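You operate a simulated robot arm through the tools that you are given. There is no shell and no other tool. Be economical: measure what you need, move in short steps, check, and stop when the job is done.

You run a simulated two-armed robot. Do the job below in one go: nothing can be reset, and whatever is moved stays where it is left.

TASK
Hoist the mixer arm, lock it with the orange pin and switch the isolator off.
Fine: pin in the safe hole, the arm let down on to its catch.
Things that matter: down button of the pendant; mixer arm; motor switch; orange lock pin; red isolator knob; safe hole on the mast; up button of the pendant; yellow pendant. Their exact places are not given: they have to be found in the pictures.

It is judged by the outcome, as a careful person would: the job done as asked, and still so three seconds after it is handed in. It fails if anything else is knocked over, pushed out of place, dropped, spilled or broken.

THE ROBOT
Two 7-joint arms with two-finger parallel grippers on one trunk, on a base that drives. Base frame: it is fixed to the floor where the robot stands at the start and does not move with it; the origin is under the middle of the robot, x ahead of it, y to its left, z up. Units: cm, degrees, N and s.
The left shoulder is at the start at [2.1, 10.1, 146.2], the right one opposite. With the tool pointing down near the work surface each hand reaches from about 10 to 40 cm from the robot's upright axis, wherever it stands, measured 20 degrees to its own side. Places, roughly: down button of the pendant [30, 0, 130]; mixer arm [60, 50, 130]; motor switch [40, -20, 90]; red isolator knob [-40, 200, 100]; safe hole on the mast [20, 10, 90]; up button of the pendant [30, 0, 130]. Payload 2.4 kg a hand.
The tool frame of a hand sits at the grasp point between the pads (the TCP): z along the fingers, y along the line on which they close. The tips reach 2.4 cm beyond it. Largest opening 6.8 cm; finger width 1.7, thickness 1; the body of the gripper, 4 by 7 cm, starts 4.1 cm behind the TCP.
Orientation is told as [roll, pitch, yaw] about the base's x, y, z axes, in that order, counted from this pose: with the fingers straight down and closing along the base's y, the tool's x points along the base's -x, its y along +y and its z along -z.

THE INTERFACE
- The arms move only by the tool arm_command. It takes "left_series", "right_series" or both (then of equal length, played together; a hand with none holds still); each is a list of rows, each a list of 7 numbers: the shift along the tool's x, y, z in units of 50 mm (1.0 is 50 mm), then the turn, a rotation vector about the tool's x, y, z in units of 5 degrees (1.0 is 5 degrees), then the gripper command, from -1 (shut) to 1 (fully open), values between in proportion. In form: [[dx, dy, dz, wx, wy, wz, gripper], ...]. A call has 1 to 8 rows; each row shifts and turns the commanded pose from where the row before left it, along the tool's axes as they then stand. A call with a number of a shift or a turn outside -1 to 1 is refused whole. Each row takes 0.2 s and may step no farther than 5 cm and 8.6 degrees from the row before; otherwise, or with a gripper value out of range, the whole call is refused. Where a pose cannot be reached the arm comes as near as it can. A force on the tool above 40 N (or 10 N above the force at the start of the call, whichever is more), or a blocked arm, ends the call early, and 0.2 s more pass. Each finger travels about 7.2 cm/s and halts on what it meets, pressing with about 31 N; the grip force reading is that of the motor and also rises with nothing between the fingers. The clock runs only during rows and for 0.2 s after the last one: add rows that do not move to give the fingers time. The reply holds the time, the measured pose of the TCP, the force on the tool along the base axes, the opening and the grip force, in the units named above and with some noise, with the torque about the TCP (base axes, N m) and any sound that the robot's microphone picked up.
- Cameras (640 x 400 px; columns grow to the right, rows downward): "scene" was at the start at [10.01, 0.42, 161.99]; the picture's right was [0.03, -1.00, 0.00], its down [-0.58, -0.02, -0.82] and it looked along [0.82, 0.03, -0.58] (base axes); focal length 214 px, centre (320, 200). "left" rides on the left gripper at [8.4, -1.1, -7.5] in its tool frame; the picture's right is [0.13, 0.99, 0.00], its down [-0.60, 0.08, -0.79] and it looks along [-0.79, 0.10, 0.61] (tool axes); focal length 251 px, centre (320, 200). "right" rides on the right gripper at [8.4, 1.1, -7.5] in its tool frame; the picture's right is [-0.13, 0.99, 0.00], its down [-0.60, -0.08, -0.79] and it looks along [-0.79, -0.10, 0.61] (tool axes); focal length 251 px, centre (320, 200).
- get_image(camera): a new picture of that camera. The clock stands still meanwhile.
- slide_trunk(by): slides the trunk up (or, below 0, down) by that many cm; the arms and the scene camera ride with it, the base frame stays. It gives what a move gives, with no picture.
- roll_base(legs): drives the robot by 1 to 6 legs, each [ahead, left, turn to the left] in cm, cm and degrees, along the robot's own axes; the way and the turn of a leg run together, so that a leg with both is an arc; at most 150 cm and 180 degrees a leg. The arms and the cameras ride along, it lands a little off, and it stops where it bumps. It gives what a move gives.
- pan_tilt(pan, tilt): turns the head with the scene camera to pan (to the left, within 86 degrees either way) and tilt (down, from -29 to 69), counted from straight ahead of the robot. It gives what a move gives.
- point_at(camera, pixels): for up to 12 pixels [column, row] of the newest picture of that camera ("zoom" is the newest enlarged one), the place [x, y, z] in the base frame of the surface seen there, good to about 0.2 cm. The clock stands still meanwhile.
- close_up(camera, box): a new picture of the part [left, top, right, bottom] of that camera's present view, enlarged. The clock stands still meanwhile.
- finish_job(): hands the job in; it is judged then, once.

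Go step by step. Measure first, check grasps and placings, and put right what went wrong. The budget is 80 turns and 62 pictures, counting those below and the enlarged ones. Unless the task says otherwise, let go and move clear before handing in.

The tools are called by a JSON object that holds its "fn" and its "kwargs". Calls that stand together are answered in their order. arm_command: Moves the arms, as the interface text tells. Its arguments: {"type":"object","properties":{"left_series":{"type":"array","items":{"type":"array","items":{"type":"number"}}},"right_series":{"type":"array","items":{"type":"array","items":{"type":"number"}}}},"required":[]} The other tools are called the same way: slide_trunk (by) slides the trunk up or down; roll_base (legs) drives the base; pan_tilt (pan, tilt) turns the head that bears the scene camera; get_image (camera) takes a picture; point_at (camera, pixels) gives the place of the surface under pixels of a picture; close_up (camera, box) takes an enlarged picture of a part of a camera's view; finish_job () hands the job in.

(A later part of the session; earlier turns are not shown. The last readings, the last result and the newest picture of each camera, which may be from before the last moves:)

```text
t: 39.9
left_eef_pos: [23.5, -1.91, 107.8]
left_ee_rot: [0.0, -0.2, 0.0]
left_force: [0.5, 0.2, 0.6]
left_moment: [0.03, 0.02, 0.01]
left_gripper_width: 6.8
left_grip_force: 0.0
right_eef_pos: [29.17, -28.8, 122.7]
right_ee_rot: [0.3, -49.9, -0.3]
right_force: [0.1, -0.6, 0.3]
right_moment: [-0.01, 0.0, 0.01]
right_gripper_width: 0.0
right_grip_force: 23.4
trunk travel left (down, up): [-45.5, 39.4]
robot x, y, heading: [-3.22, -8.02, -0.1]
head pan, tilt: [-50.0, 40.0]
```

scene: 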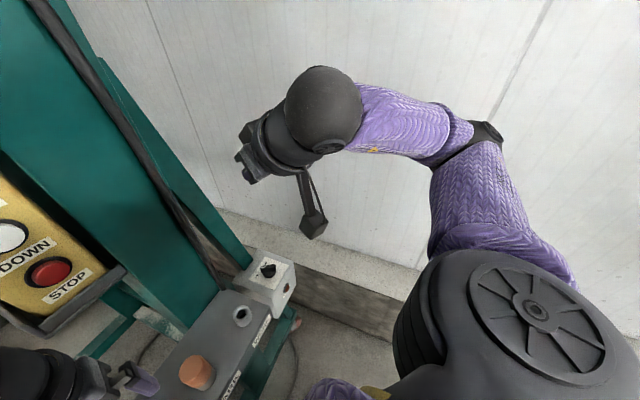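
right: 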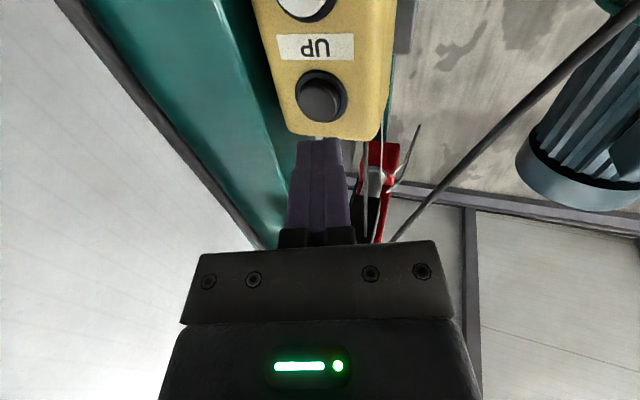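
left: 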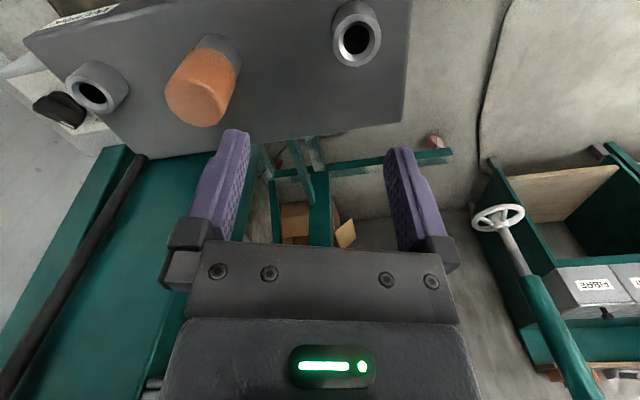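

Left is now nearly above the pin; I fine-align and hover with tips just above its top, then verify.

{"fn": "arm_command", "kwargs": {"left_series": [[-0.23, 0.24, 0, 0, 0, 0, 1], [0, 0, 0.5, 0, 0, 0, 1], [0, 0, 0.34, 0, 0, 0, 1], [0, 0, 0, 0, 0, 0, 1]]}}

{"fn": "get_image", "kwargs": {"camera": "left"}}

{"fn": "pan_tilt", "kwargs": {"pan": 15, "tilt": 50}}

{"fn": "get_image", "kwargs": {"camera": "scene"}}

```text
t: 40.9
left_eef_pos: [24.57, -0.02, 103.98]
left_ee_rot: [0.0, -0.1, -0.1]
left_force: [0.3, 0.4, 0.0]
left_moment: [0.02, -0.02, 0.0]
left_gripper_width: 6.78
left_grip_force: 0.1
left hand out of reach, approached as far as the arm can: row 3
right_eef_pos: [29.15, -28.55, 122.78]
right_ee_rot: [0.2, -50.0, -0.2]
right_force: [-0.1, 0.4, 0.1]
right_moment: [0.0, 0.01, 0.02]
right_gripper_width: 0.0
right_grip_force: 23.7
trunk travel left (down, up): [-45.5, 39.4]
robot x, y, heading: [-2.89, -7.6, -0.2]
head pan, tilt: [-50.0, 40.0]
```

```text
33 pictures are left
```

left: 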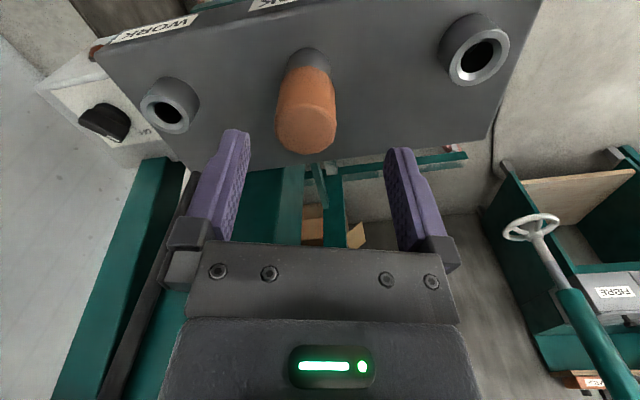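

```text
t: 42.3
left_eef_pos: [24.64, -0.05, 104.0]
left_ee_rot: [-0.2, -0.2, 0.0]
left_force: [-0.3, -0.6, 0.0]
left_moment: [-0.03, -0.02, -0.01]
left_gripper_width: 6.78
left_grip_force: 0.1
right_eef_pos: [29.13, -28.56, 122.71]
right_ee_rot: [0.2, -49.9, -0.3]
right_force: [-0.2, -0.1, -0.3]
right_moment: [-0.01, 0.02, -0.01]
right_gripper_width: 0.01
right_grip_force: 24.1
trunk travel left (down, up): [-45.5, 39.4]
robot x, y, heading: [-2.83, -7.87, -0.0]
head pan, tilt: [15.0, 50.0]
```

```text
32 pictures are left
```

scene: 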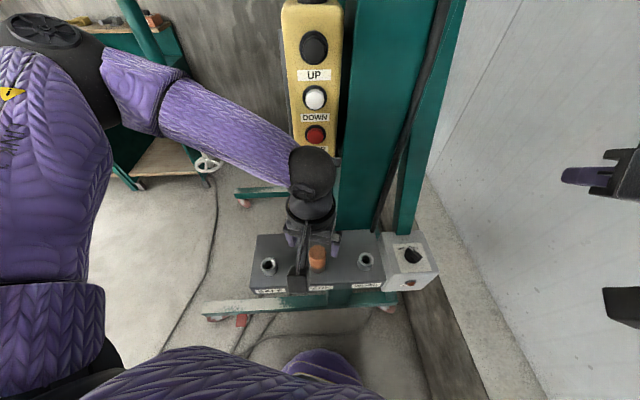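

Still at the inner limit of the left arm; I shift the base another 7 cm right (tips clear the pin by 1 cm), then bring the hand back over the pin.

{"fn": "arm_command", "kwargs": {"left_series": [[0, 0, -0.4, 0, 0, 0, 1]]}}

{"fn": "roll_base", "kwargs": {"legs": [[0, -7, 0]]}}

```text
t: 42.7
left_eef_pos: [24.67, -0.25, 106.0]
left_ee_rot: [-0.1, -0.1, 0.0]
left_force: [-0.4, -0.5, -0.3]
left_moment: [-0.04, 0.0, 0.04]
left_gripper_width: 6.8
left_grip_force: 0.0
right_eef_pos: [29.15, -28.6, 122.71]
right_ee_rot: [0.1, -50.0, -0.3]
right_force: [-0.2, 0.4, -0.1]
right_moment: [-0.02, 0.0, -0.03]
right_gripper_width: 0.02
right_grip_force: 23.5
trunk travel left (down, up): [-45.5, 39.4]
robot x, y, heading: [-2.64, -8.14, -0.2]
head pan, tilt: [15.0, 50.0]
```

```text
t: 43.7
left_eef_pos: [24.56, -7.58, 105.87]
left_ee_rot: [0.0, -0.1, 0.0]
left_force: [0.0, -0.1, -0.5]
left_moment: [0.0, 0.03, 0.0]
left_gripper_width: 6.8
left_grip_force: 0.1
right_eef_pos: [29.14, -35.98, 122.81]
right_ee_rot: [0.3, -49.9, -0.4]
right_force: [0.5, 0.9, 0.2]
right_moment: [0.03, 0.02, -0.01]
right_gripper_width: 0.02
right_grip_force: 23.6
trunk travel left (down, up): [-45.5, 39.4]
robot x, y, heading: [-3.03, -15.11, -0.4]
head pan, tilt: [15.0, 50.0]
```

Move left 6.85 cm in y and check the position over the pin.

{"fn": "arm_command", "kwargs": {"left_series": [[0, 0.7, 0, 0, 0, 0, 1], [0, 0.67, 0, 0, 0, 0, 1], [0, 0, 0.4, 0, 0, 0, 1], [0, 0, 0, 0, 0, 0, 1]]}}

{"fn": "get_image", "kwargs": {"camera": "left"}}

{"fn": "close_up", "kwargs": {"camera": "scene", "box": [240, 180, 440, 310]}}

```text
t: 44.7
left_eef_pos: [24.52, -0.53, 103.96]
left_ee_rot: [-0.1, 0.0, 0.0]
left_force: [0.1, -0.3, 0.2]
left_moment: [0.01, -0.01, 0.0]
left_gripper_width: 6.79
left_grip_force: 0.0
right_eef_pos: [29.12, -35.81, 122.66]
right_ee_rot: [0.2, -50.0, -0.4]
right_force: [0.0, -0.1, 0.1]
right_moment: [-0.02, 0.01, 0.02]
right_gripper_width: 0.01
right_grip_force: 23.2
trunk travel left (down, up): [-45.5, 39.4]
robot x, y, heading: [-2.68, -15.15, 0.2]
head pan, tilt: [15.0, 50.0]
```

```text
31 pictures are left
```

left: 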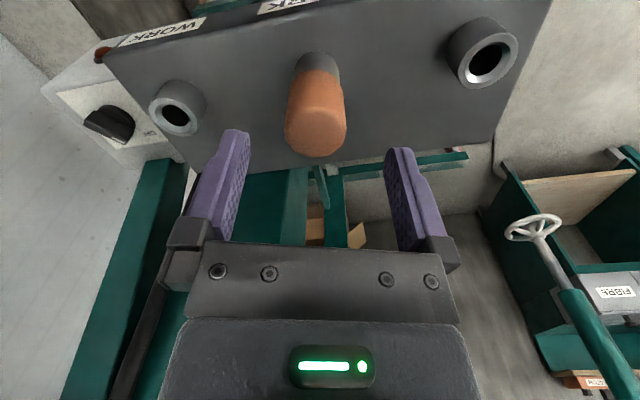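

```text
3.08 times, centred on (340, 245) of scene
```

zoom: 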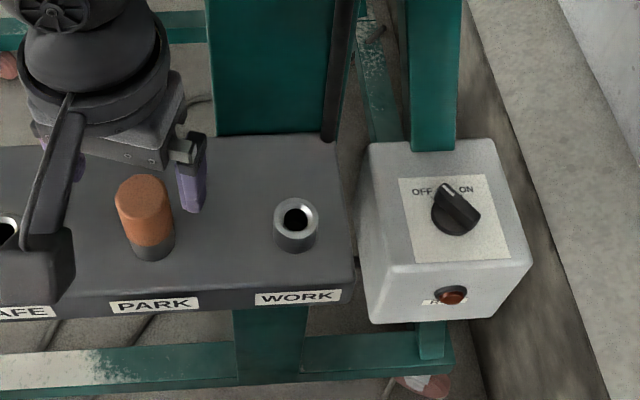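

Aligned with the pin (col ~316 between fingers). I descend 5.3 cm and close.

{"fn": "arm_command", "kwargs": {"left_series": [[-0.03, -0.03, 0.4, 0, 0, 0, 1], [0, 0, 0.4, 0, 0, 0, 1], [0, 0, 0.27, 0, 0, 0, 1], [0, 0, 0, 0, 0, 0, 1]]}}

{"fn": "get_image", "kwargs": {"camera": "left"}}

```text
t: 45.7
left_eef_pos: [24.8, -0.88, 98.56]
left_ee_rot: [-0.1, -0.1, 0.0]
left_force: [-0.2, 0.3, 0.2]
left_moment: [0.01, 0.01, 0.02]
left_gripper_width: 6.81
left_grip_force: 0.1
right_eef_pos: [29.07, -35.91, 122.8]
right_ee_rot: [0.2, -49.8, -0.4]
right_force: [0.4, 0.3, -0.2]
right_moment: [-0.02, 0.0, -0.01]
right_gripper_width: 0.01
right_grip_force: 23.6
trunk travel left (down, up): [-45.5, 39.4]
robot x, y, heading: [-2.88, -15.38, -0.2]
head pan, tilt: [15.0, 50.0]
```

```text
29 pictures are left
```

left: 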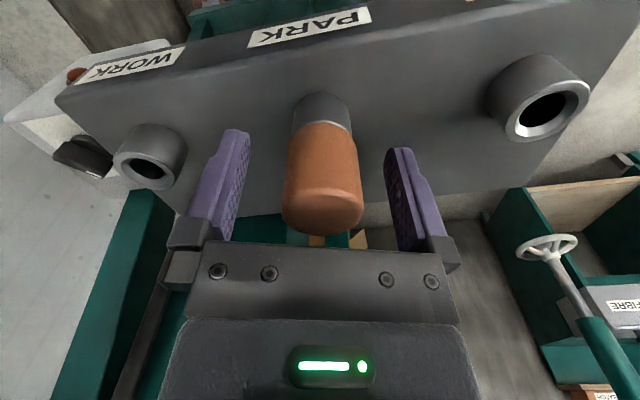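

The pin sits between the pads; I close and pull up gently, reading force.

{"fn": "arm_command", "kwargs": {"left_series": [[0, 0, 0, 0, 0, 0, -1], [0, 0, 0, 0, 0, 0, -1], [0, 0, 0, 0, 0, 0, -1], [0, 0, 0, 0, 0, 0, -1], [0, 0, 0, 0, 0, 0, -1]]}}

{"fn": "arm_command", "kwargs": {"left_series": [[0, 0, -0.2, 0, 0, 0, -1], [0, 0, -0.3, 0, 0, 0, -1], [0, 0, -0.3, 0, 0, 0, -1], [0, 0, -0.3, 0, 0, 0, -1], [0, 0, -0.3, 0, 0, 0, -1], [0, 0, 0, 0, 0, 0, -1]]}}

{"fn": "get_image", "kwargs": {"camera": "left"}}

{"fn": "get_image", "kwargs": {"camera": "scene"}}

```text
t: 46.9
left_eef_pos: [24.68, -0.86, 98.56]
left_ee_rot: [-0.2, -0.2, 0.0]
left_force: [0.0, 0.3, 0.0]
left_moment: [0.0, -0.01, 0.03]
left_gripper_width: 3.23
left_grip_force: 31.4
right_eef_pos: [29.09, -35.78, 122.73]
right_ee_rot: [0.2, -49.9, -0.4]
right_force: [-0.5, -0.7, 0.3]
right_moment: [-0.03, -0.03, -0.03]
right_gripper_width: 0.01
right_grip_force: 23.1
trunk travel left (down, up): [-45.5, 39.4]
robot x, y, heading: [-3.19, -15.4, -0.3]
head pan, tilt: [15.0, 50.0]
```

```text
t: 48.3
left_eef_pos: [24.67, -0.84, 105.68]
left_ee_rot: [-0.1, -0.1, 0.0]
left_force: [-0.5, -0.1, -1.3]
left_moment: [-0.04, -0.01, 0.01]
left_gripper_width: 3.22
left_grip_force: 31.0
right_eef_pos: [29.12, -35.89, 122.65]
right_ee_rot: [0.3, -49.9, -0.4]
right_force: [-0.1, 0.4, 0.1]
right_moment: [-0.04, 0.0, 0.01]
right_gripper_width: 0.0
right_grip_force: 23.5
trunk travel left (down, up): [-45.5, 39.4]
robot x, y, heading: [-3.45, -15.21, -0.0]
head pan, tilt: [15.0, 50.0]
```

```text
28 pictures are left
```

left: 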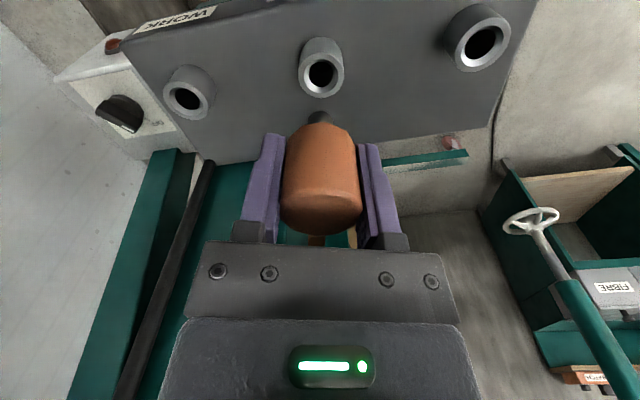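

```text
27 pictures are left
```

scene: 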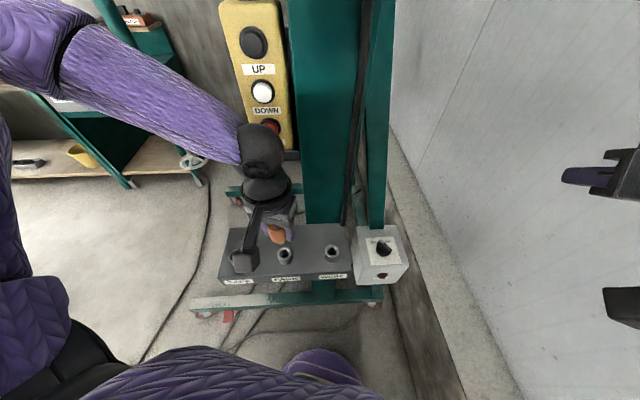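

The pin is out and the shank clears. I measure the park and safe rims in the left picture to get the exact offset.

{"fn": "point_at", "kwargs": {"camera": "left", "pixels": [[303, 73], [342, 75], [322, 92], [323, 58], [462, 41], [504, 40], [484, 63], [484, 24], [168, 99], [208, 98], [318, 112]]}}

```text
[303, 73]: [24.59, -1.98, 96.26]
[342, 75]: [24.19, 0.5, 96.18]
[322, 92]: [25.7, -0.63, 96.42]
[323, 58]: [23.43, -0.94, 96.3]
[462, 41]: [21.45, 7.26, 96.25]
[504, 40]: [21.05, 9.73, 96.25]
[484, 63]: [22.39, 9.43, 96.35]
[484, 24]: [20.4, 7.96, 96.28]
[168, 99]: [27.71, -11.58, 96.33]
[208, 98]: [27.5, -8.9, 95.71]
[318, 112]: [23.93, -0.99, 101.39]
```

Offset park→safe is about (-3.05,+9.4). Moving the pin above SAFE.

{"fn": "arm_command", "kwargs": {"left_series": [[0.21, 0.63, 0, 0, 0, 0, -1], [0.2, 0.63, 0, 0, 0, 0, -1], [0.2, 0.62, 0, 0, 0, 0, -1], [0, 0, 0, 0, 0, 0, -1]]}}

{"fn": "get_image", "kwargs": {"camera": "left"}}

{"fn": "close_up", "kwargs": {"camera": "scene", "box": [180, 200, 300, 290]}}

```text
t: 49.3
left_eef_pos: [21.6, 8.53, 105.74]
left_ee_rot: [0.0, 0.0, -0.2]
left_force: [-0.1, 0.6, -0.1]
left_moment: [0.01, 0.01, -0.01]
left_gripper_width: 3.23
left_grip_force: 31.3
right_eef_pos: [29.11, -35.78, 122.72]
right_ee_rot: [0.2, -49.9, -0.4]
right_force: [0.1, 1.0, 0.4]
right_moment: [-0.02, -0.01, 0.01]
right_gripper_width: 0.0
right_grip_force: 23.8
trunk travel left (down, up): [-45.5, 39.4]
robot x, y, heading: [-3.19, -15.35, -0.3]
head pan, tilt: [15.0, 50.0]
```

```text
26 pictures are left
```

left: 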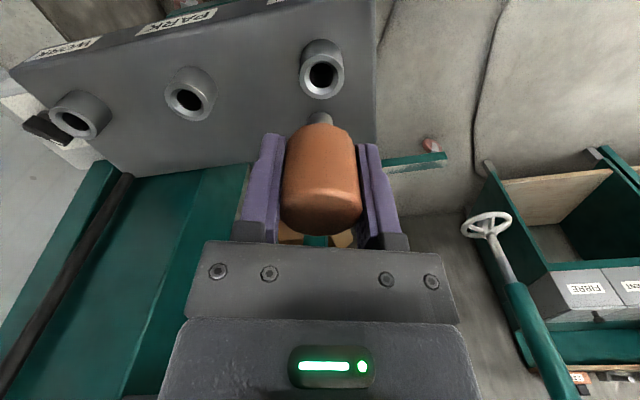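

```text
4.44 times, centred on (240, 245) of scene
```

zoom: 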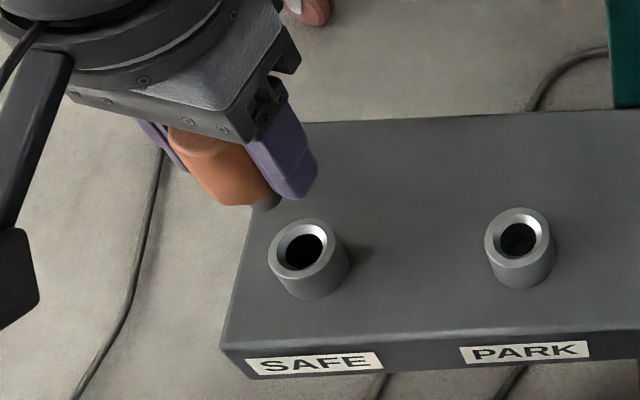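

The safe hole sits at (322,73), the same picture place as the park hole had when the pin was over it: aligned. I lower slowly.

{"fn": "arm_command", "kwargs": {"left_series": [[0, 0, 0.4, 0, 0, 0, -1], [0, 0, 0.3, 0, 0, 0, -1], [0, 0, 0.2, 0, 0, 0, -1], [0, 0, 0.2, 0, 0, 0, -1], [0, 0, 0.15, 0, 0, 0, -1], [0, 0, 0.1, 0, 0, 0, -1], [0, 0, 0.06, 0, 0, 0, -1], [0, 0, 0, 0, 0, 0, -1]]}}

```text
t: 51.1
left_eef_pos: [21.8, 8.67, 98.78]
left_ee_rot: [-0.1, -0.1, 0.0]
left_force: [-0.4, 0.3, -0.7]
left_moment: [0.02, 0.01, 0.0]
left_gripper_width: 3.21
left_grip_force: 30.4
right_eef_pos: [29.13, -35.86, 122.67]
right_ee_rot: [0.3, -49.9, -0.4]
right_force: [0.3, 0.6, -0.3]
right_moment: [-0.03, 0.02, 0.0]
right_gripper_width: 0.01
right_grip_force: 23.0
trunk travel left (down, up): [-45.5, 39.4]
robot x, y, heading: [-3.22, -15.03, -0.2]
head pan, tilt: [15.0, 50.0]
```

It slid in without resistance to 98.8; I seat the last 0.2 cm, open and rise.

{"fn": "arm_command", "kwargs": {"left_series": [[0, 0, 0.04, 0, 0, 0, -1], [0, 0, 0, 0, 0, 0, -1], [0, 0, 0, 0, 0, 0, 1], [0, 0, 0, 0, 0, 0, 1], [0, 0, 0, 0, 0, 0, 1], [0, 0, 0, 0, 0, 0, 1], [0, 0, -0.6, 0, 0, 0, 1], [0, 0, -0.8, 0, 0, 0, 1]]}}

{"fn": "arm_command", "kwargs": {"left_series": [[0, 0, -0.8, 0, 0, 0, 1], [0, 0, -0.8, 0, 0, 0, 1], [0, 0.8, -0.4, 0, 0, 0, 1], [0, 0.8, 0, 0, 0, 0, 1]]}}

{"fn": "close_up", "kwargs": {"camera": "scene", "box": [180, 190, 420, 310]}}

```text
t: 52.9
left_eef_pos: [21.64, 8.83, 105.33]
left_ee_rot: [-0.2, -0.3, -0.1]
left_force: [0.2, -0.1, -0.1]
left_moment: [0.0, 0.0, -0.01]
left_gripper_width: 6.79
left_grip_force: 0.1
right_eef_pos: [29.2, -35.85, 122.64]
right_ee_rot: [0.2, -50.0, -0.4]
right_force: [-0.7, -0.2, 0.2]
right_moment: [0.01, -0.01, -0.01]
right_gripper_width: 0.0
right_grip_force: 24.1
trunk travel left (down, up): [-45.5, 39.4]
robot x, y, heading: [-2.83, -15.25, -0.1]
head pan, tilt: [15.0, 50.0]
```

```text
t: 53.9
left_eef_pos: [21.66, 16.73, 115.38]
left_ee_rot: [-0.2, -0.1, -0.1]
left_force: [0.1, 0.3, -0.2]
left_moment: [-0.03, 0.0, 0.01]
left_gripper_width: 6.8
left_grip_force: 0.1
right_eef_pos: [29.09, -35.84, 122.8]
right_ee_rot: [0.2, -50.0, -0.3]
right_force: [-0.2, 0.4, -0.9]
right_moment: [0.01, 0.01, 0.05]
right_gripper_width: 0.0
right_grip_force: 23.4
trunk travel left (down, up): [-45.5, 39.4]
robot x, y, heading: [-2.83, -15.18, 0.1]
head pan, tilt: [15.0, 50.0]
```

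```text
2.67 times, centred on (300, 250) of scene
```

zoom: 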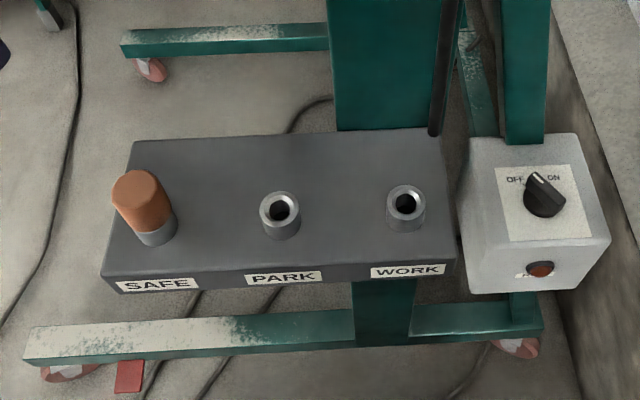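

The pin is seated in SAFE. Now for DOWN (32.9,1.8,125.6) I use the left hand: back off, raise the trunk, pitch it horizontal.

{"fn": "roll_base", "kwargs": {"legs": [[-12, 0, 0]]}}

{"fn": "slide_trunk", "kwargs": {"by": 15}}

{"fn": "arm_command", "kwargs": {"left_series": [[-0.5, 0, 0, 0, -1, 0, -1], [-0.5, 0, 0, 0, -1, 0, -1], [0, 0, 0, 0, -1, 0, -1], [0, 0, 0, 0, -1, 0, -1], [0, 0, 0, 0, -1, 0, -1], [0, 0, 0, 0, -1, 0, -1], [0, 0, 0, 0, -1, 0, -1], [0, 0, 0, 0, -1, 0, -1]]}}

{"fn": "arm_command", "kwargs": {"left_series": [[0, 0, 0, 0, -1, 0, -1], [0, 0, 0, 0, -1, 0, -1], [0, 0, 0, 0, -1, 0, -1], [0, 0, 0, 0, -1, 0, -1], [0, 0, 0, 0, -1, 0, -1], [0, 0, 0, 0, -1, 0, -1], [0, 0, 0, 0, -1, 0, -1], [0, 0, 0, 0, -1, 0, -1]]}}

```text
t: 55.1
left_eef_pos: [9.77, 16.86, 115.52]
left_ee_rot: [-0.1, -0.3, 0.0]
left_force: [-0.6, 0.2, 0.6]
left_moment: [-0.01, -0.01, -0.01]
left_gripper_width: 6.8
left_grip_force: 0.1
right_eef_pos: [17.12, -35.72, 122.83]
right_ee_rot: [0.2, -50.1, -0.3]
right_force: [0.3, 0.2, -0.2]
right_moment: [0.0, -0.02, -0.01]
right_gripper_width: 0.0
right_grip_force: 24.0
trunk travel left (down, up): [-45.5, 39.4]
robot x, y, heading: [-15.0, -15.19, -0.4]
head pan, tilt: [15.0, 50.0]
```

```text
t: 56.9
left_eef_pos: [9.74, 16.79, 130.42]
left_ee_rot: [-0.1, -0.1, 0.0]
left_force: [0.0, 0.1, 1.1]
left_moment: [-0.02, -0.02, 0.04]
left_gripper_width: 6.81
left_grip_force: 0.0
right_eef_pos: [17.11, -35.83, 137.78]
right_ee_rot: [0.3, -49.8, -0.4]
right_force: [0.4, 0.2, 0.2]
right_moment: [-0.01, -0.02, 0.0]
right_gripper_width: 0.0
right_grip_force: 23.0
trunk travel left (down, up): [-60.5, 24.4]
robot x, y, heading: [-15.05, -15.15, -0.5]
head pan, tilt: [15.0, 50.0]
```

```text
t: 58.7
left_eef_pos: [14.62, 16.75, 130.69]
left_ee_rot: [-0.1, -40.3, -0.1]
left_force: [-0.3, -0.2, 0.9]
left_moment: [-0.01, 0.0, -0.04]
left_gripper_width: 0.0
left_grip_force: 23.6
right_eef_pos: [17.16, -35.8, 137.91]
right_ee_rot: [0.2, -50.0, -0.4]
right_force: [0.6, -0.1, 0.7]
right_moment: [-0.02, 0.01, -0.03]
right_gripper_width: 0.0
right_grip_force: 23.5
trunk travel left (down, up): [-60.5, 24.4]
robot x, y, heading: [-14.94, -14.86, -0.2]
head pan, tilt: [15.0, 50.0]
```

```text
t: 60.5
left_eef_pos: [14.78, 16.73, 130.6]
left_ee_rot: [-0.6, -80.2, 0.6]
left_force: [-0.2, 0.6, -0.6]
left_moment: [-0.03, 0.03, 0.02]
left_gripper_width: 0.02
left_grip_force: 23.7
right_eef_pos: [17.15, -35.69, 137.8]
right_ee_rot: [0.2, -50.1, -0.5]
right_force: [0.1, 0.9, -0.8]
right_moment: [-0.02, -0.01, -0.05]
right_gripper_width: 0.0
right_grip_force: 23.4
trunk travel left (down, up): [-60.5, 24.4]
robot x, y, heading: [-15.01, -15.25, 0.2]
head pan, tilt: [15.0, 50.0]
```

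Level the last 10° and move in front of DOWN.

{"fn": "arm_command", "kwargs": {"left_series": [[0, 0, 0, 0, -1, 0, -1], [0, 0, 0, 0, -0.96, 0, -1], [0.2, -0.6, 0.4, 0, 0, 0, -1], [0.2, -0.6, 0.4, 0, 0, 0, -1], [0.2, -0.6, 0.4, 0, 0, 0, -1], [0.2, -0.6, 0.4, 0, 0, 0, -1], [0.2, -0.58, 0.4, 0, 0, 0, -1], [0, 0, 0.4, 0, 0, 0, -1]]}}

{"fn": "get_image", "kwargs": {"camera": "left"}}

```text
t: 62.3
left_eef_pos: [27.01, 2.08, 125.45]
left_ee_rot: [-46.4, -89.8, 46.4]
left_force: [-0.2, 1.2, 0.8]
left_moment: [0.02, -0.02, 0.01]
left_gripper_width: 0.0
left_grip_force: 23.6
right_eef_pos: [17.28, -35.87, 137.74]
right_ee_rot: [0.2, -49.9, -0.4]
right_force: [0.0, -0.6, -0.3]
right_moment: [0.03, 0.02, 0.04]
right_gripper_width: 0.02
right_grip_force: 23.1
trunk travel left (down, up): [-60.5, 24.4]
robot x, y, heading: [-14.79, -15.19, -0.1]
head pan, tilt: [15.0, 50.0]
```

```text
23 pictures are left
```

left: 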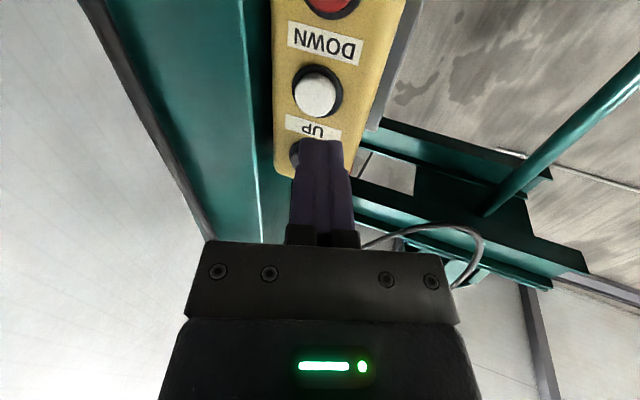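

{"fn": "point_at", "kwargs": {"camera": "left", "pixels": [[316, 95], [316, 85], [316, 108], [305, 95], [328, 95], [320, 145]]}}

```text
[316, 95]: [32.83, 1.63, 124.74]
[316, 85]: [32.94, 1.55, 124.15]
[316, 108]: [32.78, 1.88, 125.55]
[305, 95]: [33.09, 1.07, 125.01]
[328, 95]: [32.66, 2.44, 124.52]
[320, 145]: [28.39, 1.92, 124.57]
```

DOWN centre ≈ (32.8,1.75,125.0). I correct slightly and press until the click.

{"fn": "arm_command", "kwargs": {"left_series": [[0.06, -0.05, 0.4, 0, 0, 0, -1], [0, 0, 0.3, 0, 0, 0, -1], [0, 0, 0.06, 0, 0, 0, -1], [0, 0, 0.04, 0, 0, 0, -1], [0, 0, 0.04, 0, 0, 0, -1], [0, 0, 0, 0, 0, 0, -1]]}}

```text
t: 63.7
left_eef_pos: [30.99, 1.58, 125.29]
left_ee_rot: [-39.2, -89.8, 39.0]
left_force: [-1.8, -0.5, -0.2]
left_moment: [-0.02, 0.05, 0.01]
left_gripper_width: 0.0
left_grip_force: 23.4
right_eef_pos: [17.17, -35.91, 137.88]
right_ee_rot: [0.1, -49.9, -0.4]
right_force: [0.2, 0.2, 0.1]
right_moment: [-0.02, 0.0, 0.0]
right_gripper_width: 0.0
right_grip_force: 23.8
trunk travel left (down, up): [-60.5, 24.4]
robot x, y, heading: [-14.85, -15.33, -0.4]
head pan, tilt: [15.0, 50.0]
heard: click
```

Click heard. I turn the head to the arm and hold the button.

{"fn": "pan_tilt", "kwargs": {"pan": 25, "tilt": 5}}

{"fn": "get_image", "kwargs": {"camera": "scene"}}

{"fn": "arm_command", "kwargs": {"left_series": [[0, 0, 0.02, 0, 0, 0, -1], [0, 0, 0, 0, 0, 0, -1], [0, 0, 0, 0, 0, 0, -1], [0, 0, 0, 0, 0, 0, -1]]}}

{"fn": "get_image", "kwargs": {"camera": "scene"}}

```text
t: 64.8
left_eef_pos: [31.0, 1.65, 125.27]
left_ee_rot: [-42.3, -89.9, 42.4]
left_force: [-1.6, -0.9, -0.6]
left_moment: [0.02, 0.02, 0.01]
left_gripper_width: 0.01
left_grip_force: 23.8
right_eef_pos: [17.24, -35.91, 137.71]
right_ee_rot: [0.2, -50.0, -0.5]
right_force: [-0.4, 0.2, 0.5]
right_moment: [-0.01, 0.02, -0.01]
right_gripper_width: 0.0
right_grip_force: 24.1
trunk travel left (down, up): [-60.5, 24.4]
robot x, y, heading: [-14.88, -15.13, -0.2]
head pan, tilt: [25.0, 5.0]
```

```text
22 pictures are left
```

scene: 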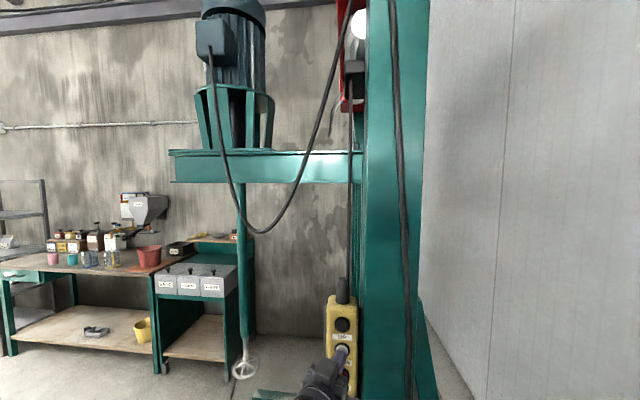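

```text
t: 65.8
left_eef_pos: [31.06, 1.64, 125.4]
left_ee_rot: [-48.1, -89.9, 48.1]
left_force: [-3.2, -1.0, 0.1]
left_moment: [0.0, 0.0, 0.04]
left_gripper_width: 0.0
left_grip_force: 23.1
right_eef_pos: [17.17, -35.84, 137.87]
right_ee_rot: [0.3, -50.0, -0.4]
right_force: [0.4, -0.5, -0.6]
right_moment: [0.0, 0.0, -0.03]
right_gripper_width: 0.0
right_grip_force: 24.0
trunk travel left (down, up): [-60.5, 24.4]
robot x, y, heading: [-15.19, -14.87, -0.3]
head pan, tilt: [25.0, 5.0]
```

```text
21 pictures are left
```

scene: 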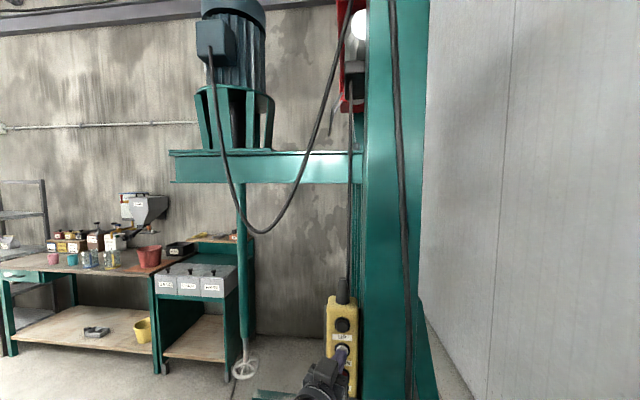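

No motion in the last second; either it already settled on the catch or hasn't moved. I measure the beam height and the hoist detail.

{"fn": "point_at", "kwargs": {"camera": "scene", "pixels": [[300, 180], [355, 178], [355, 157], [300, 157], [180, 180]]}}

{"fn": "close_up", "kwargs": {"camera": "scene", "box": [300, 100, 440, 220]}}

{"fn": "close_up", "kwargs": {"camera": "scene", "box": [300, 280, 400, 360]}}

```text
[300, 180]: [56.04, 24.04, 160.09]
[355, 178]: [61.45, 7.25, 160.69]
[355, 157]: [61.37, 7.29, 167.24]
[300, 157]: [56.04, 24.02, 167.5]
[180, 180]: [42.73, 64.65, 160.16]
```

```text
3.33 times, centred on (370, 160) of scene
```

zoom: 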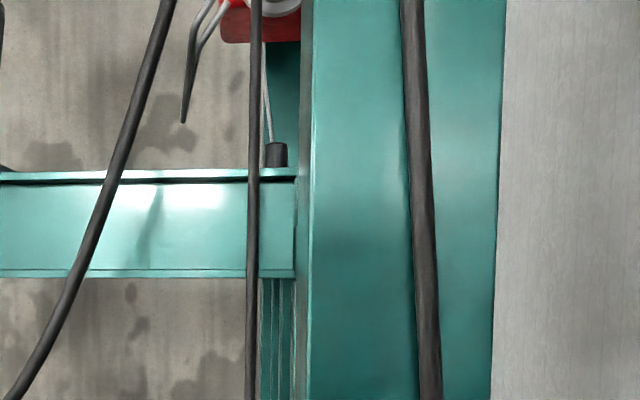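

```text
5.00 times, centred on (350, 320) of scene
```

zoom: 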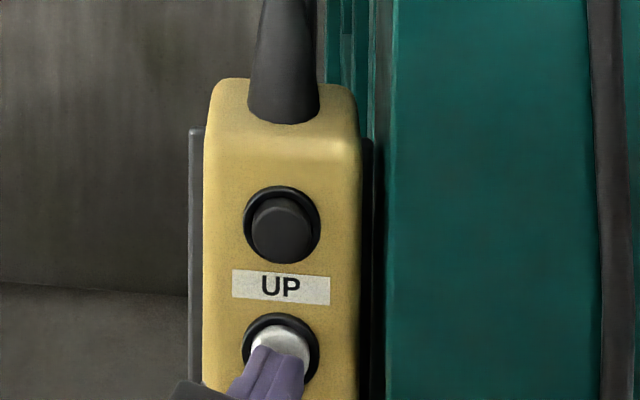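

Beam underside is ~159–160. I push a bit deeper to make sure the button is fully down, and re-measure.

{"fn": "arm_command", "kwargs": {"left_series": [[0, 0, 0.04, 0, 0, 0, -1], [0, 0, 0.03, 0, 0, 0, -1], [0, 0, 0, 0, 0, 0, -1], [0, 0, 0, 0, 0, 0, -1], [0, 0, 0, 0, 0, 0, -1], [0, 0, 0, 0, 0, 0, -1]]}}

{"fn": "get_image", "kwargs": {"camera": "scene"}}

{"fn": "point_at", "kwargs": {"camera": "scene", "pixels": [[300, 180], [300, 182], [300, 183], [300, 184], [300, 157], [300, 152], [300, 150]]}}

```text
t: 67.2
left_eef_pos: [31.38, 1.55, 125.3]
left_ee_rot: [-44.0, -90.0, 44.0]
left_force: [-2.8, -0.3, -0.9]
left_moment: [0.02, 0.02, 0.01]
left_gripper_width: 0.02
left_grip_force: 24.1
right_eef_pos: [17.21, -35.76, 137.78]
right_ee_rot: [0.2, -50.0, -0.4]
right_force: [-1.4, -0.4, 0.6]
right_moment: [-0.01, 0.02, -0.02]
right_gripper_width: 0.0
right_grip_force: 23.3
trunk travel left (down, up): [-60.5, 24.4]
robot x, y, heading: [-15.16, -15.34, -0.3]
head pan, tilt: [25.0, 5.0]
```

```text
18 pictures are left
```

scene: 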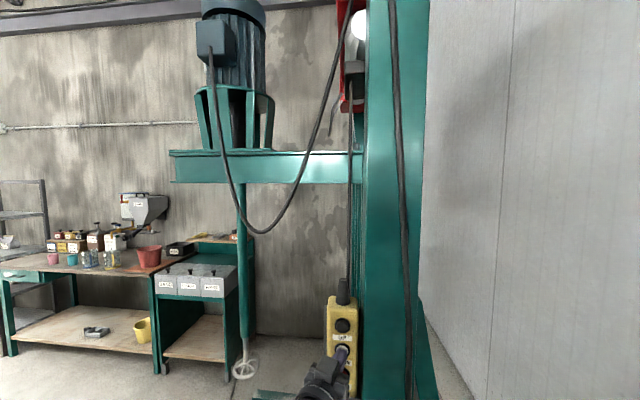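

```text
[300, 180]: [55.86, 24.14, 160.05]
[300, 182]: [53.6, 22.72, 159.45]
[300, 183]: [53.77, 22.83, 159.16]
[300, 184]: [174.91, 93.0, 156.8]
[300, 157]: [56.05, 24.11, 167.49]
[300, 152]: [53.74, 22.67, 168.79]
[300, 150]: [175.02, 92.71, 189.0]
```

No change. I measure the red hoist body as a reference and push slightly more to be sure of the press.

{"fn": "point_at", "kwargs": {"camera": "scene", "pixels": [[347, 105], [347, 108], [347, 111], [343, 105], [358, 108], [356, 68], [356, 90]]}}

{"fn": "arm_command", "kwargs": {"left_series": [[0, 0, 0.04, 0, 0, 0, -1], [0, 0, 0.04, 0, 0, 0, -1], [0, 0, 0, 0, 0, 0, -1], [0, 0, 0, 0, 0, 0, -1]]}}

{"fn": "get_image", "kwargs": {"camera": "left"}}

```text
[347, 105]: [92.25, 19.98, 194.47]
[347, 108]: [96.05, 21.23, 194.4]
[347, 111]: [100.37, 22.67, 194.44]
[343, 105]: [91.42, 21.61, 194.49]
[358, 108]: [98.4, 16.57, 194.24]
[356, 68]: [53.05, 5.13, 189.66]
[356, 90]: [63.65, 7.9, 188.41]
```

```text
t: 68.2
left_eef_pos: [31.69, 1.63, 125.47]
left_ee_rot: [-84.9, -89.9, 84.9]
left_force: [-10.1, -1.3, -0.8]
left_moment: [-0.03, 0.0, 0.04]
left_gripper_width: 0.04
left_grip_force: 23.5
right_eef_pos: [17.03, -35.91, 137.82]
right_ee_rot: [0.3, -50.0, -0.4]
right_force: [0.3, -0.7, 0.5]
right_moment: [0.0, 0.01, -0.03]
right_gripper_width: 0.0
right_grip_force: 23.7
trunk travel left (down, up): [-60.5, 24.4]
robot x, y, heading: [-14.89, -14.87, -0.1]
head pan, tilt: [25.0, 5.0]
```

```text
17 pictures are left
```

left: 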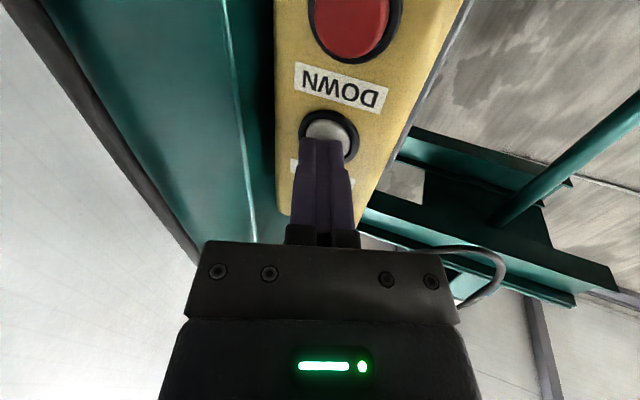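

DOWN is fully bottomed (10 N) and the beam sits about 2 cm lower than at its top stop (my geometry: 161.2→159.2), i.e. resting on its catch. I release and retract the left hand, then look left for the isolator.

{"fn": "arm_command", "kwargs": {"left_series": [[0, 0, -0.6, 0, 0, 0, -1], [0, 0, -0.6, 0, 0, 0, -1], [0, 0, -0.6, 0, 0, 0, -1], [0, 0.6, -0.6, 0, 0, 0, -1], [0, 0.6, 0, 0, 0, 0, -1]]}}

{"fn": "roll_base", "kwargs": {"legs": [[-15, 0, 0], [0, 0, 60]]}}

{"fn": "pan_tilt", "kwargs": {"pan": 30, "tilt": 15}}

{"fn": "get_image", "kwargs": {"camera": "scene"}}

```text
t: 69.4
left_eef_pos: [19.6, 7.67, 125.36]
left_ee_rot: [-54.9, -89.9, 54.8]
left_force: [-0.6, -0.1, -0.1]
left_moment: [-0.01, -0.03, -0.04]
left_gripper_width: 0.01
left_grip_force: 23.5
right_eef_pos: [17.3, -35.78, 137.8]
right_ee_rot: [0.2, -49.9, -0.3]
right_force: [-0.5, -0.8, 0.4]
right_moment: [0.02, 0.03, 0.02]
right_gripper_width: 0.0
right_grip_force: 23.6
trunk travel left (down, up): [-60.5, 24.4]
robot x, y, heading: [-15.29, -15.16, -0.3]
head pan, tilt: [25.0, 5.0]
```

```text
t: 73.5
left_eef_pos: [-32.81, 26.25, 125.26]
left_ee_rot: [-43.3, -90.0, 104.3]
left_force: [1.0, 0.2, -0.1]
left_moment: [0.04, 0.0, 0.04]
left_gripper_width: 0.0
left_grip_force: 23.4
right_eef_pos: [3.86, 3.06, 137.91]
right_ee_rot: [0.2, -49.9, 60.6]
right_force: [0.0, 0.1, -0.4]
right_moment: [-0.01, 0.03, -0.02]
right_gripper_width: 0.0
right_grip_force: 23.8
trunk travel left (down, up): [-60.5, 24.4]
robot x, y, heading: [-29.53, -15.36, 60.8]
head pan, tilt: [25.0, 5.0]
```

```text
t: 74.2
left_eef_pos: [-32.86, 26.17, 125.23]
left_ee_rot: [-44.5, -89.8, 105.5]
left_force: [0.0, 0.7, -0.1]
left_moment: [0.01, -0.04, 0.0]
left_gripper_width: 0.0
left_grip_force: 24.0
right_eef_pos: [3.95, 3.08, 137.82]
right_ee_rot: [0.2, -50.0, 60.7]
right_force: [0.1, -0.4, 0.9]
right_moment: [0.01, 0.03, 0.01]
right_gripper_width: 0.0
right_grip_force: 23.7
trunk travel left (down, up): [-60.5, 24.4]
robot x, y, heading: [-29.81, -15.4, 60.9]
head pan, tilt: [30.0, 15.0]
```

```text
16 pictures are left
```

scene: 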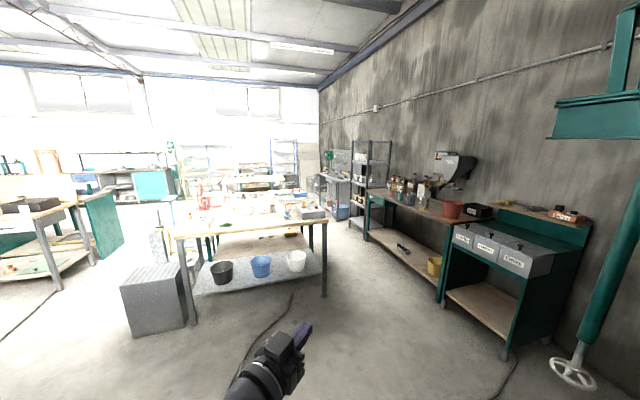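

A work table stands ahead toward (-40,200) with a grey box beside it; I zoom there.

{"fn": "close_up", "kwargs": {"camera": "scene", "box": [110, 170, 350, 320]}}

{"fn": "point_at", "kwargs": {"camera": "scene", "pixels": [[155, 270], [150, 300], [190, 270], [180, 237], [325, 222], [250, 231], [325, 300], [190, 315]]}}

```text
2.67 times, centred on (230, 245) of scene
```

zoom: 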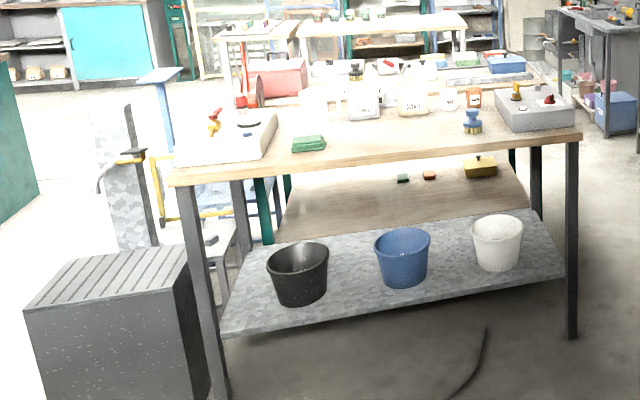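

```text
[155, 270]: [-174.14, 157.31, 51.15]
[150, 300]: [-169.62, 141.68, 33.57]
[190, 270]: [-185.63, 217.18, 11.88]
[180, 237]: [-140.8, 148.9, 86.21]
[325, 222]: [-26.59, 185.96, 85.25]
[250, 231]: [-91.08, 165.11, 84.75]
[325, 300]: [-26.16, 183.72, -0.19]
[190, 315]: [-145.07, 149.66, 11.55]
```

A grey box with a red knob stands at the right end of the table (about pixel (314,208)); I zoom there.

{"fn": "close_up", "kwargs": {"camera": "scene", "box": [285, 190, 335, 222]}}

{"fn": "point_at", "kwargs": {"camera": "zoom", "pixels": [[330, 200], [240, 230], [400, 190], [230, 150], [400, 110], [450, 250]]}}

```text
12.50 times, centred on (310, 206) of scene
```

zoom: 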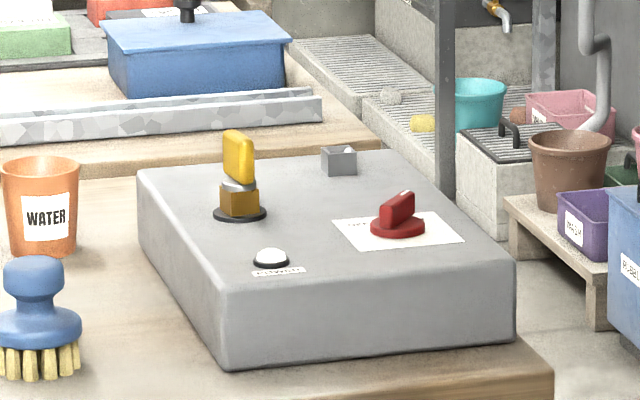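

```text
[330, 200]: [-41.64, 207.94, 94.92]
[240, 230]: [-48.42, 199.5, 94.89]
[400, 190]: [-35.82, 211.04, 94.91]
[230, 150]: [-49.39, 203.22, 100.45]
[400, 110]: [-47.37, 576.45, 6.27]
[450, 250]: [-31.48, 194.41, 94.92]
```

That is the isolator: red knob around zoom (398,215) on a grey box. I measure the knob and the free floor near the table's right end.

{"fn": "point_at", "kwargs": {"camera": "zoom", "pixels": [[398, 228], [398, 210], [385, 208], [410, 200], [372, 228], [424, 228], [356, 224], [515, 335], [545, 360], [505, 255]]}}

{"fn": "point_at", "kwargs": {"camera": "scene", "pixels": [[444, 290], [365, 240], [365, 210], [400, 290], [350, 260], [330, 330], [505, 350], [340, 222], [430, 200]]}}

```text
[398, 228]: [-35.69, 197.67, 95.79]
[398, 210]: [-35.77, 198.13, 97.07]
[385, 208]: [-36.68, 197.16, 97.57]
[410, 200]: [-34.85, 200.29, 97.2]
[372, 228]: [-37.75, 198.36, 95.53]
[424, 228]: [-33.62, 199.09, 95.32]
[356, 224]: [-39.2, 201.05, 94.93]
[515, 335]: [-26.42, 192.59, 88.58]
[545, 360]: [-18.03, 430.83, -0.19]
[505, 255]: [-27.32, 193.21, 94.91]
```

```text
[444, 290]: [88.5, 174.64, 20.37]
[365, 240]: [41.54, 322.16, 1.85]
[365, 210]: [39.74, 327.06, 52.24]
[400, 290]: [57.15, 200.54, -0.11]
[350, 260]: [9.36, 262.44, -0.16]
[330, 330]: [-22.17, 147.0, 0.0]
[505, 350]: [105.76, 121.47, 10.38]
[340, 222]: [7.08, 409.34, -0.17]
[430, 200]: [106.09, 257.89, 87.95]
```

The knob is at about (-35.7,199), handle top ~98, near the table's right end, and the floor at (0..40, 190) is free. I drive round to stand at (4,186) facing -x, in stages.

{"fn": "roll_base", "kwargs": {"legs": [[0, 0, 29.2], [110, 0, 0], [0, -34, 0], [91, 0, 0]]}}

{"fn": "pan_tilt", "kwargs": {"pan": 60, "tilt": 50}}

{"fn": "get_image", "kwargs": {"camera": "scene"}}

```text
t: 75.7
left_eef_pos: [-41.49, 25.95, 125.57]
left_ee_rot: [-138.3, -89.7, -147.5]
left_force: [0.3, 0.2, 1.0]
left_moment: [0.0, -0.03, -0.02]
left_gripper_width: 0.0
left_grip_force: 23.7
right_eef_pos: [-0.28, 11.5, 137.74]
right_ee_rot: [0.8, -50.2, 73.3]
right_force: [0.1, 0.5, -0.5]
right_moment: [0.01, -0.02, 0.01]
right_gripper_width: 0.0
right_grip_force: 23.7
trunk travel left (down, up): [-60.5, 24.4]
robot x, y, heading: [-29.37, -13.29, 74.0]
head pan, tilt: [30.0, 15.0]
stopped in leg 1: the robot was blocked; the commanded pose is now the measured one
```

```text
t: 76.7
left_eef_pos: [-41.42, 25.72, 125.63]
left_ee_rot: [-145.2, -89.9, -140.5]
left_force: [1.3, 0.1, 0.6]
left_moment: [-0.01, -0.01, 0.01]
left_gripper_width: 0.02
left_grip_force: 23.8
right_eef_pos: [-0.33, 11.48, 137.74]
right_ee_rot: [1.0, -50.2, 73.2]
right_force: [0.0, 0.1, 0.1]
right_moment: [0.01, 0.01, 0.02]
right_gripper_width: 0.0
right_grip_force: 24.0
trunk travel left (down, up): [-60.5, 24.4]
robot x, y, heading: [-29.75, -13.22, 73.7]
head pan, tilt: [60.0, 50.0]
```

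```text
13 pictures are left
```

scene: 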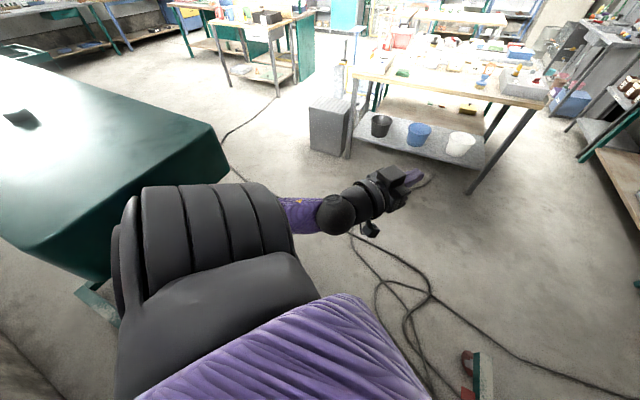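

A bump: the left shoulder/elbow is close to a green cabinet at left, and the hoist foot shows at (470,370). I measure to know which touched.

{"fn": "point_at", "kwargs": {"camera": "scene", "pixels": [[125, 230], [150, 200], [110, 220], [100, 270], [220, 140], [180, 180], [210, 125], [475, 370], [470, 395], [250, 205], [100, 300], [20, 115]]}}

{"fn": "pan_tilt", "kwargs": {"pan": -30, "tilt": 69}}

{"fn": "get_image", "kwargs": {"camera": "scene"}}

```text
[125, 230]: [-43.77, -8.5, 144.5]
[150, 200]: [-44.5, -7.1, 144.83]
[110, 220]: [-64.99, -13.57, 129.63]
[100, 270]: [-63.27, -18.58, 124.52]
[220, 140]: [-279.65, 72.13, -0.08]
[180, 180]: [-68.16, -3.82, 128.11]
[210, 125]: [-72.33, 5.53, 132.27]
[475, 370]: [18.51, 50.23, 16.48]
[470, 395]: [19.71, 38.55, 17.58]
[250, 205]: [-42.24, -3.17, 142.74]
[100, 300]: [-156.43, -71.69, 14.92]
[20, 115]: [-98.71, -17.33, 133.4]
```

```text
t: 78.3
left_eef_pos: [-41.47, 25.9, 125.58]
left_ee_rot: [-144.3, -89.8, -141.3]
left_force: [-0.6, -1.2, 0.3]
left_moment: [0.02, 0.03, -0.01]
left_gripper_width: 0.0
left_grip_force: 23.1
right_eef_pos: [-0.38, 11.48, 137.67]
right_ee_rot: [0.8, -50.3, 73.1]
right_force: [-0.4, 0.0, 0.7]
right_moment: [0.0, -0.04, 0.01]
right_gripper_width: 0.01
right_grip_force: 23.8
trunk travel left (down, up): [-60.5, 24.4]
robot x, y, heading: [-29.23, -13.04, 73.8]
head pan, tilt: [-30.0, 68.8]
```

```text
12 pictures are left
```

scene: 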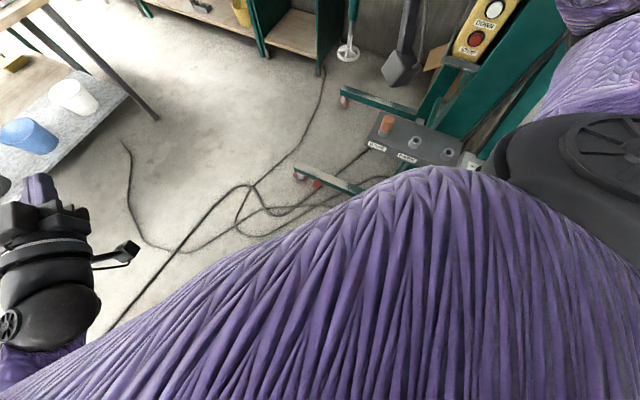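

The left elbow met the green cabinet at left (x<-63, z~130). Going ahead first takes it clear; then I turn and continue.

{"fn": "roll_base", "kwargs": {"legs": [[40, 0, 0], [0, 0, 16.2], [73, 0, 0], [0, -22, 0], [85, 0, 0]]}}

{"fn": "pan_tilt", "kwargs": {"pan": 70, "tilt": 45}}

{"fn": "get_image", "kwargs": {"camera": "scene"}}

```text
t: 90.8
left_eef_pos: [-22.8, 218.07, 125.39]
left_ee_rot: [-115.6, -89.5, -152.9]
left_force: [0.7, 0.5, -0.1]
left_moment: [0.0, -0.03, -0.02]
left_gripper_width: 0.01
left_grip_force: 23.5
right_eef_pos: [20.82, 216.54, 137.97]
right_ee_rot: [0.1, -50.3, 91.0]
right_force: [-0.1, -0.1, -0.4]
right_moment: [-0.01, 0.0, 0.01]
right_gripper_width: 0.01
right_grip_force: 23.3
trunk travel left (down, up): [-60.5, 24.4]
robot x, y, heading: [0.64, 184.88, 91.2]
head pan, tilt: [-30.0, 68.8]
```

```text
t: 92.5
left_eef_pos: [-22.81, 218.07, 125.36]
left_ee_rot: [-117.1, -89.4, -151.3]
left_force: [-0.5, 0.6, -0.4]
left_moment: [0.0, 0.02, 0.01]
left_gripper_width: 0.0
left_grip_force: 23.7
right_eef_pos: [20.7, 216.49, 137.98]
right_ee_rot: [0.1, -50.3, 91.0]
right_force: [-1.3, -1.3, -0.3]
right_moment: [-0.01, 0.01, -0.01]
right_gripper_width: 0.0
right_grip_force: 23.4
trunk travel left (down, up): [-60.5, 24.4]
robot x, y, heading: [0.58, 184.41, 91.2]
head pan, tilt: [70.0, 45.0]
```

```text
11 pictures are left
```

scene: 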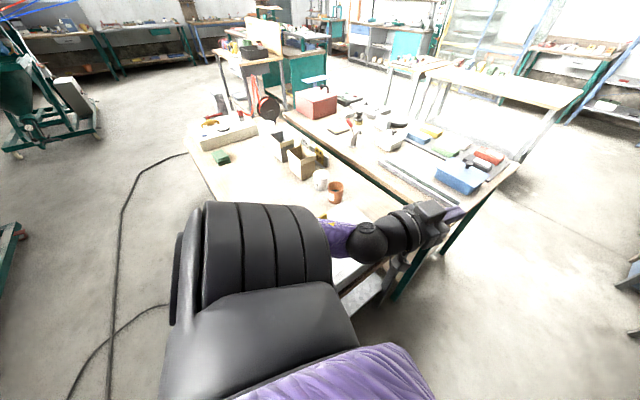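

The robot stands at (0.6,184.5). I raise the trunk for clearance, shift 4 cm away from the table, and turn to face the table end.

{"fn": "slide_trunk", "kwargs": {"by": 15}}

{"fn": "roll_base", "kwargs": {"legs": [[0, -4, 0], [0, 0, 88.8]]}}

{"fn": "pan_tilt", "kwargs": {"pan": -10, "tilt": 55}}

{"fn": "get_image", "kwargs": {"camera": "scene"}}

```text
t: 94.3
left_eef_pos: [-22.7, 218.03, 140.37]
left_ee_rot: [-117.7, -89.4, -150.9]
left_force: [-0.3, -0.2, 1.1]
left_moment: [-0.01, 0.0, 0.0]
left_gripper_width: 0.0
left_grip_force: 23.8
right_eef_pos: [20.56, 216.41, 152.96]
right_ee_rot: [0.2, -50.3, 91.0]
right_force: [-0.4, 0.4, -0.1]
right_moment: [-0.01, 0.01, -0.01]
right_gripper_width: 0.0
right_grip_force: 23.5
trunk travel left (down, up): [-75.5, 9.4]
robot x, y, heading: [0.65, 184.32, 91.1]
head pan, tilt: [70.0, 45.0]
```

```text
t: 98.9
left_eef_pos: [-29.23, 161.9, 140.42]
left_ee_rot: [-116.9, -89.4, -63.1]
left_force: [0.3, 1.3, -0.3]
left_moment: [-0.01, 0.02, 0.01]
left_gripper_width: 0.0
left_grip_force: 24.0
right_eef_pos: [-26.38, 205.28, 152.91]
right_ee_rot: [0.2, -50.3, 179.5]
right_force: [-0.4, 0.1, 0.0]
right_moment: [0.03, -0.02, 0.01]
right_gripper_width: 0.01
right_grip_force: 24.2
trunk travel left (down, up): [-75.5, 9.4]
robot x, y, heading: [5.05, 184.72, 179.8]
head pan, tilt: [70.0, 45.0]
```

```text
t: 100.5
left_eef_pos: [-29.11, 161.86, 140.44]
left_ee_rot: [-116.9, -89.3, -63.0]
left_force: [-0.6, -0.5, -0.3]
left_moment: [-0.03, -0.02, 0.04]
left_gripper_width: 0.0
left_grip_force: 23.6
right_eef_pos: [-26.51, 205.24, 153.04]
right_ee_rot: [0.2, -50.3, 179.6]
right_force: [-0.1, -1.2, 0.2]
right_moment: [0.01, -0.03, -0.01]
right_gripper_width: 0.01
right_grip_force: 22.9
trunk travel left (down, up): [-75.5, 9.4]
robot x, y, heading: [4.98, 184.34, 179.9]
head pan, tilt: [-10.0, 55.0]
```

```text
10 pictures are left
```

scene: 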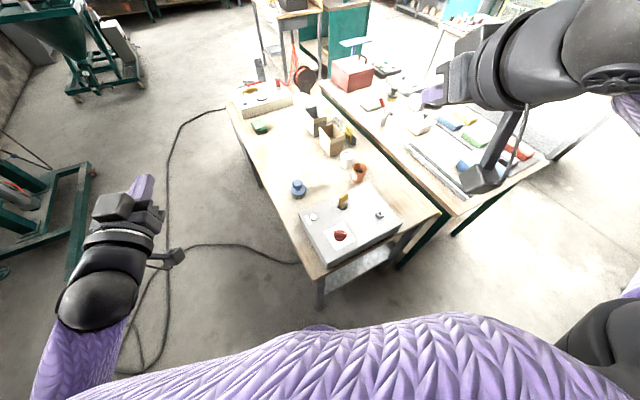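

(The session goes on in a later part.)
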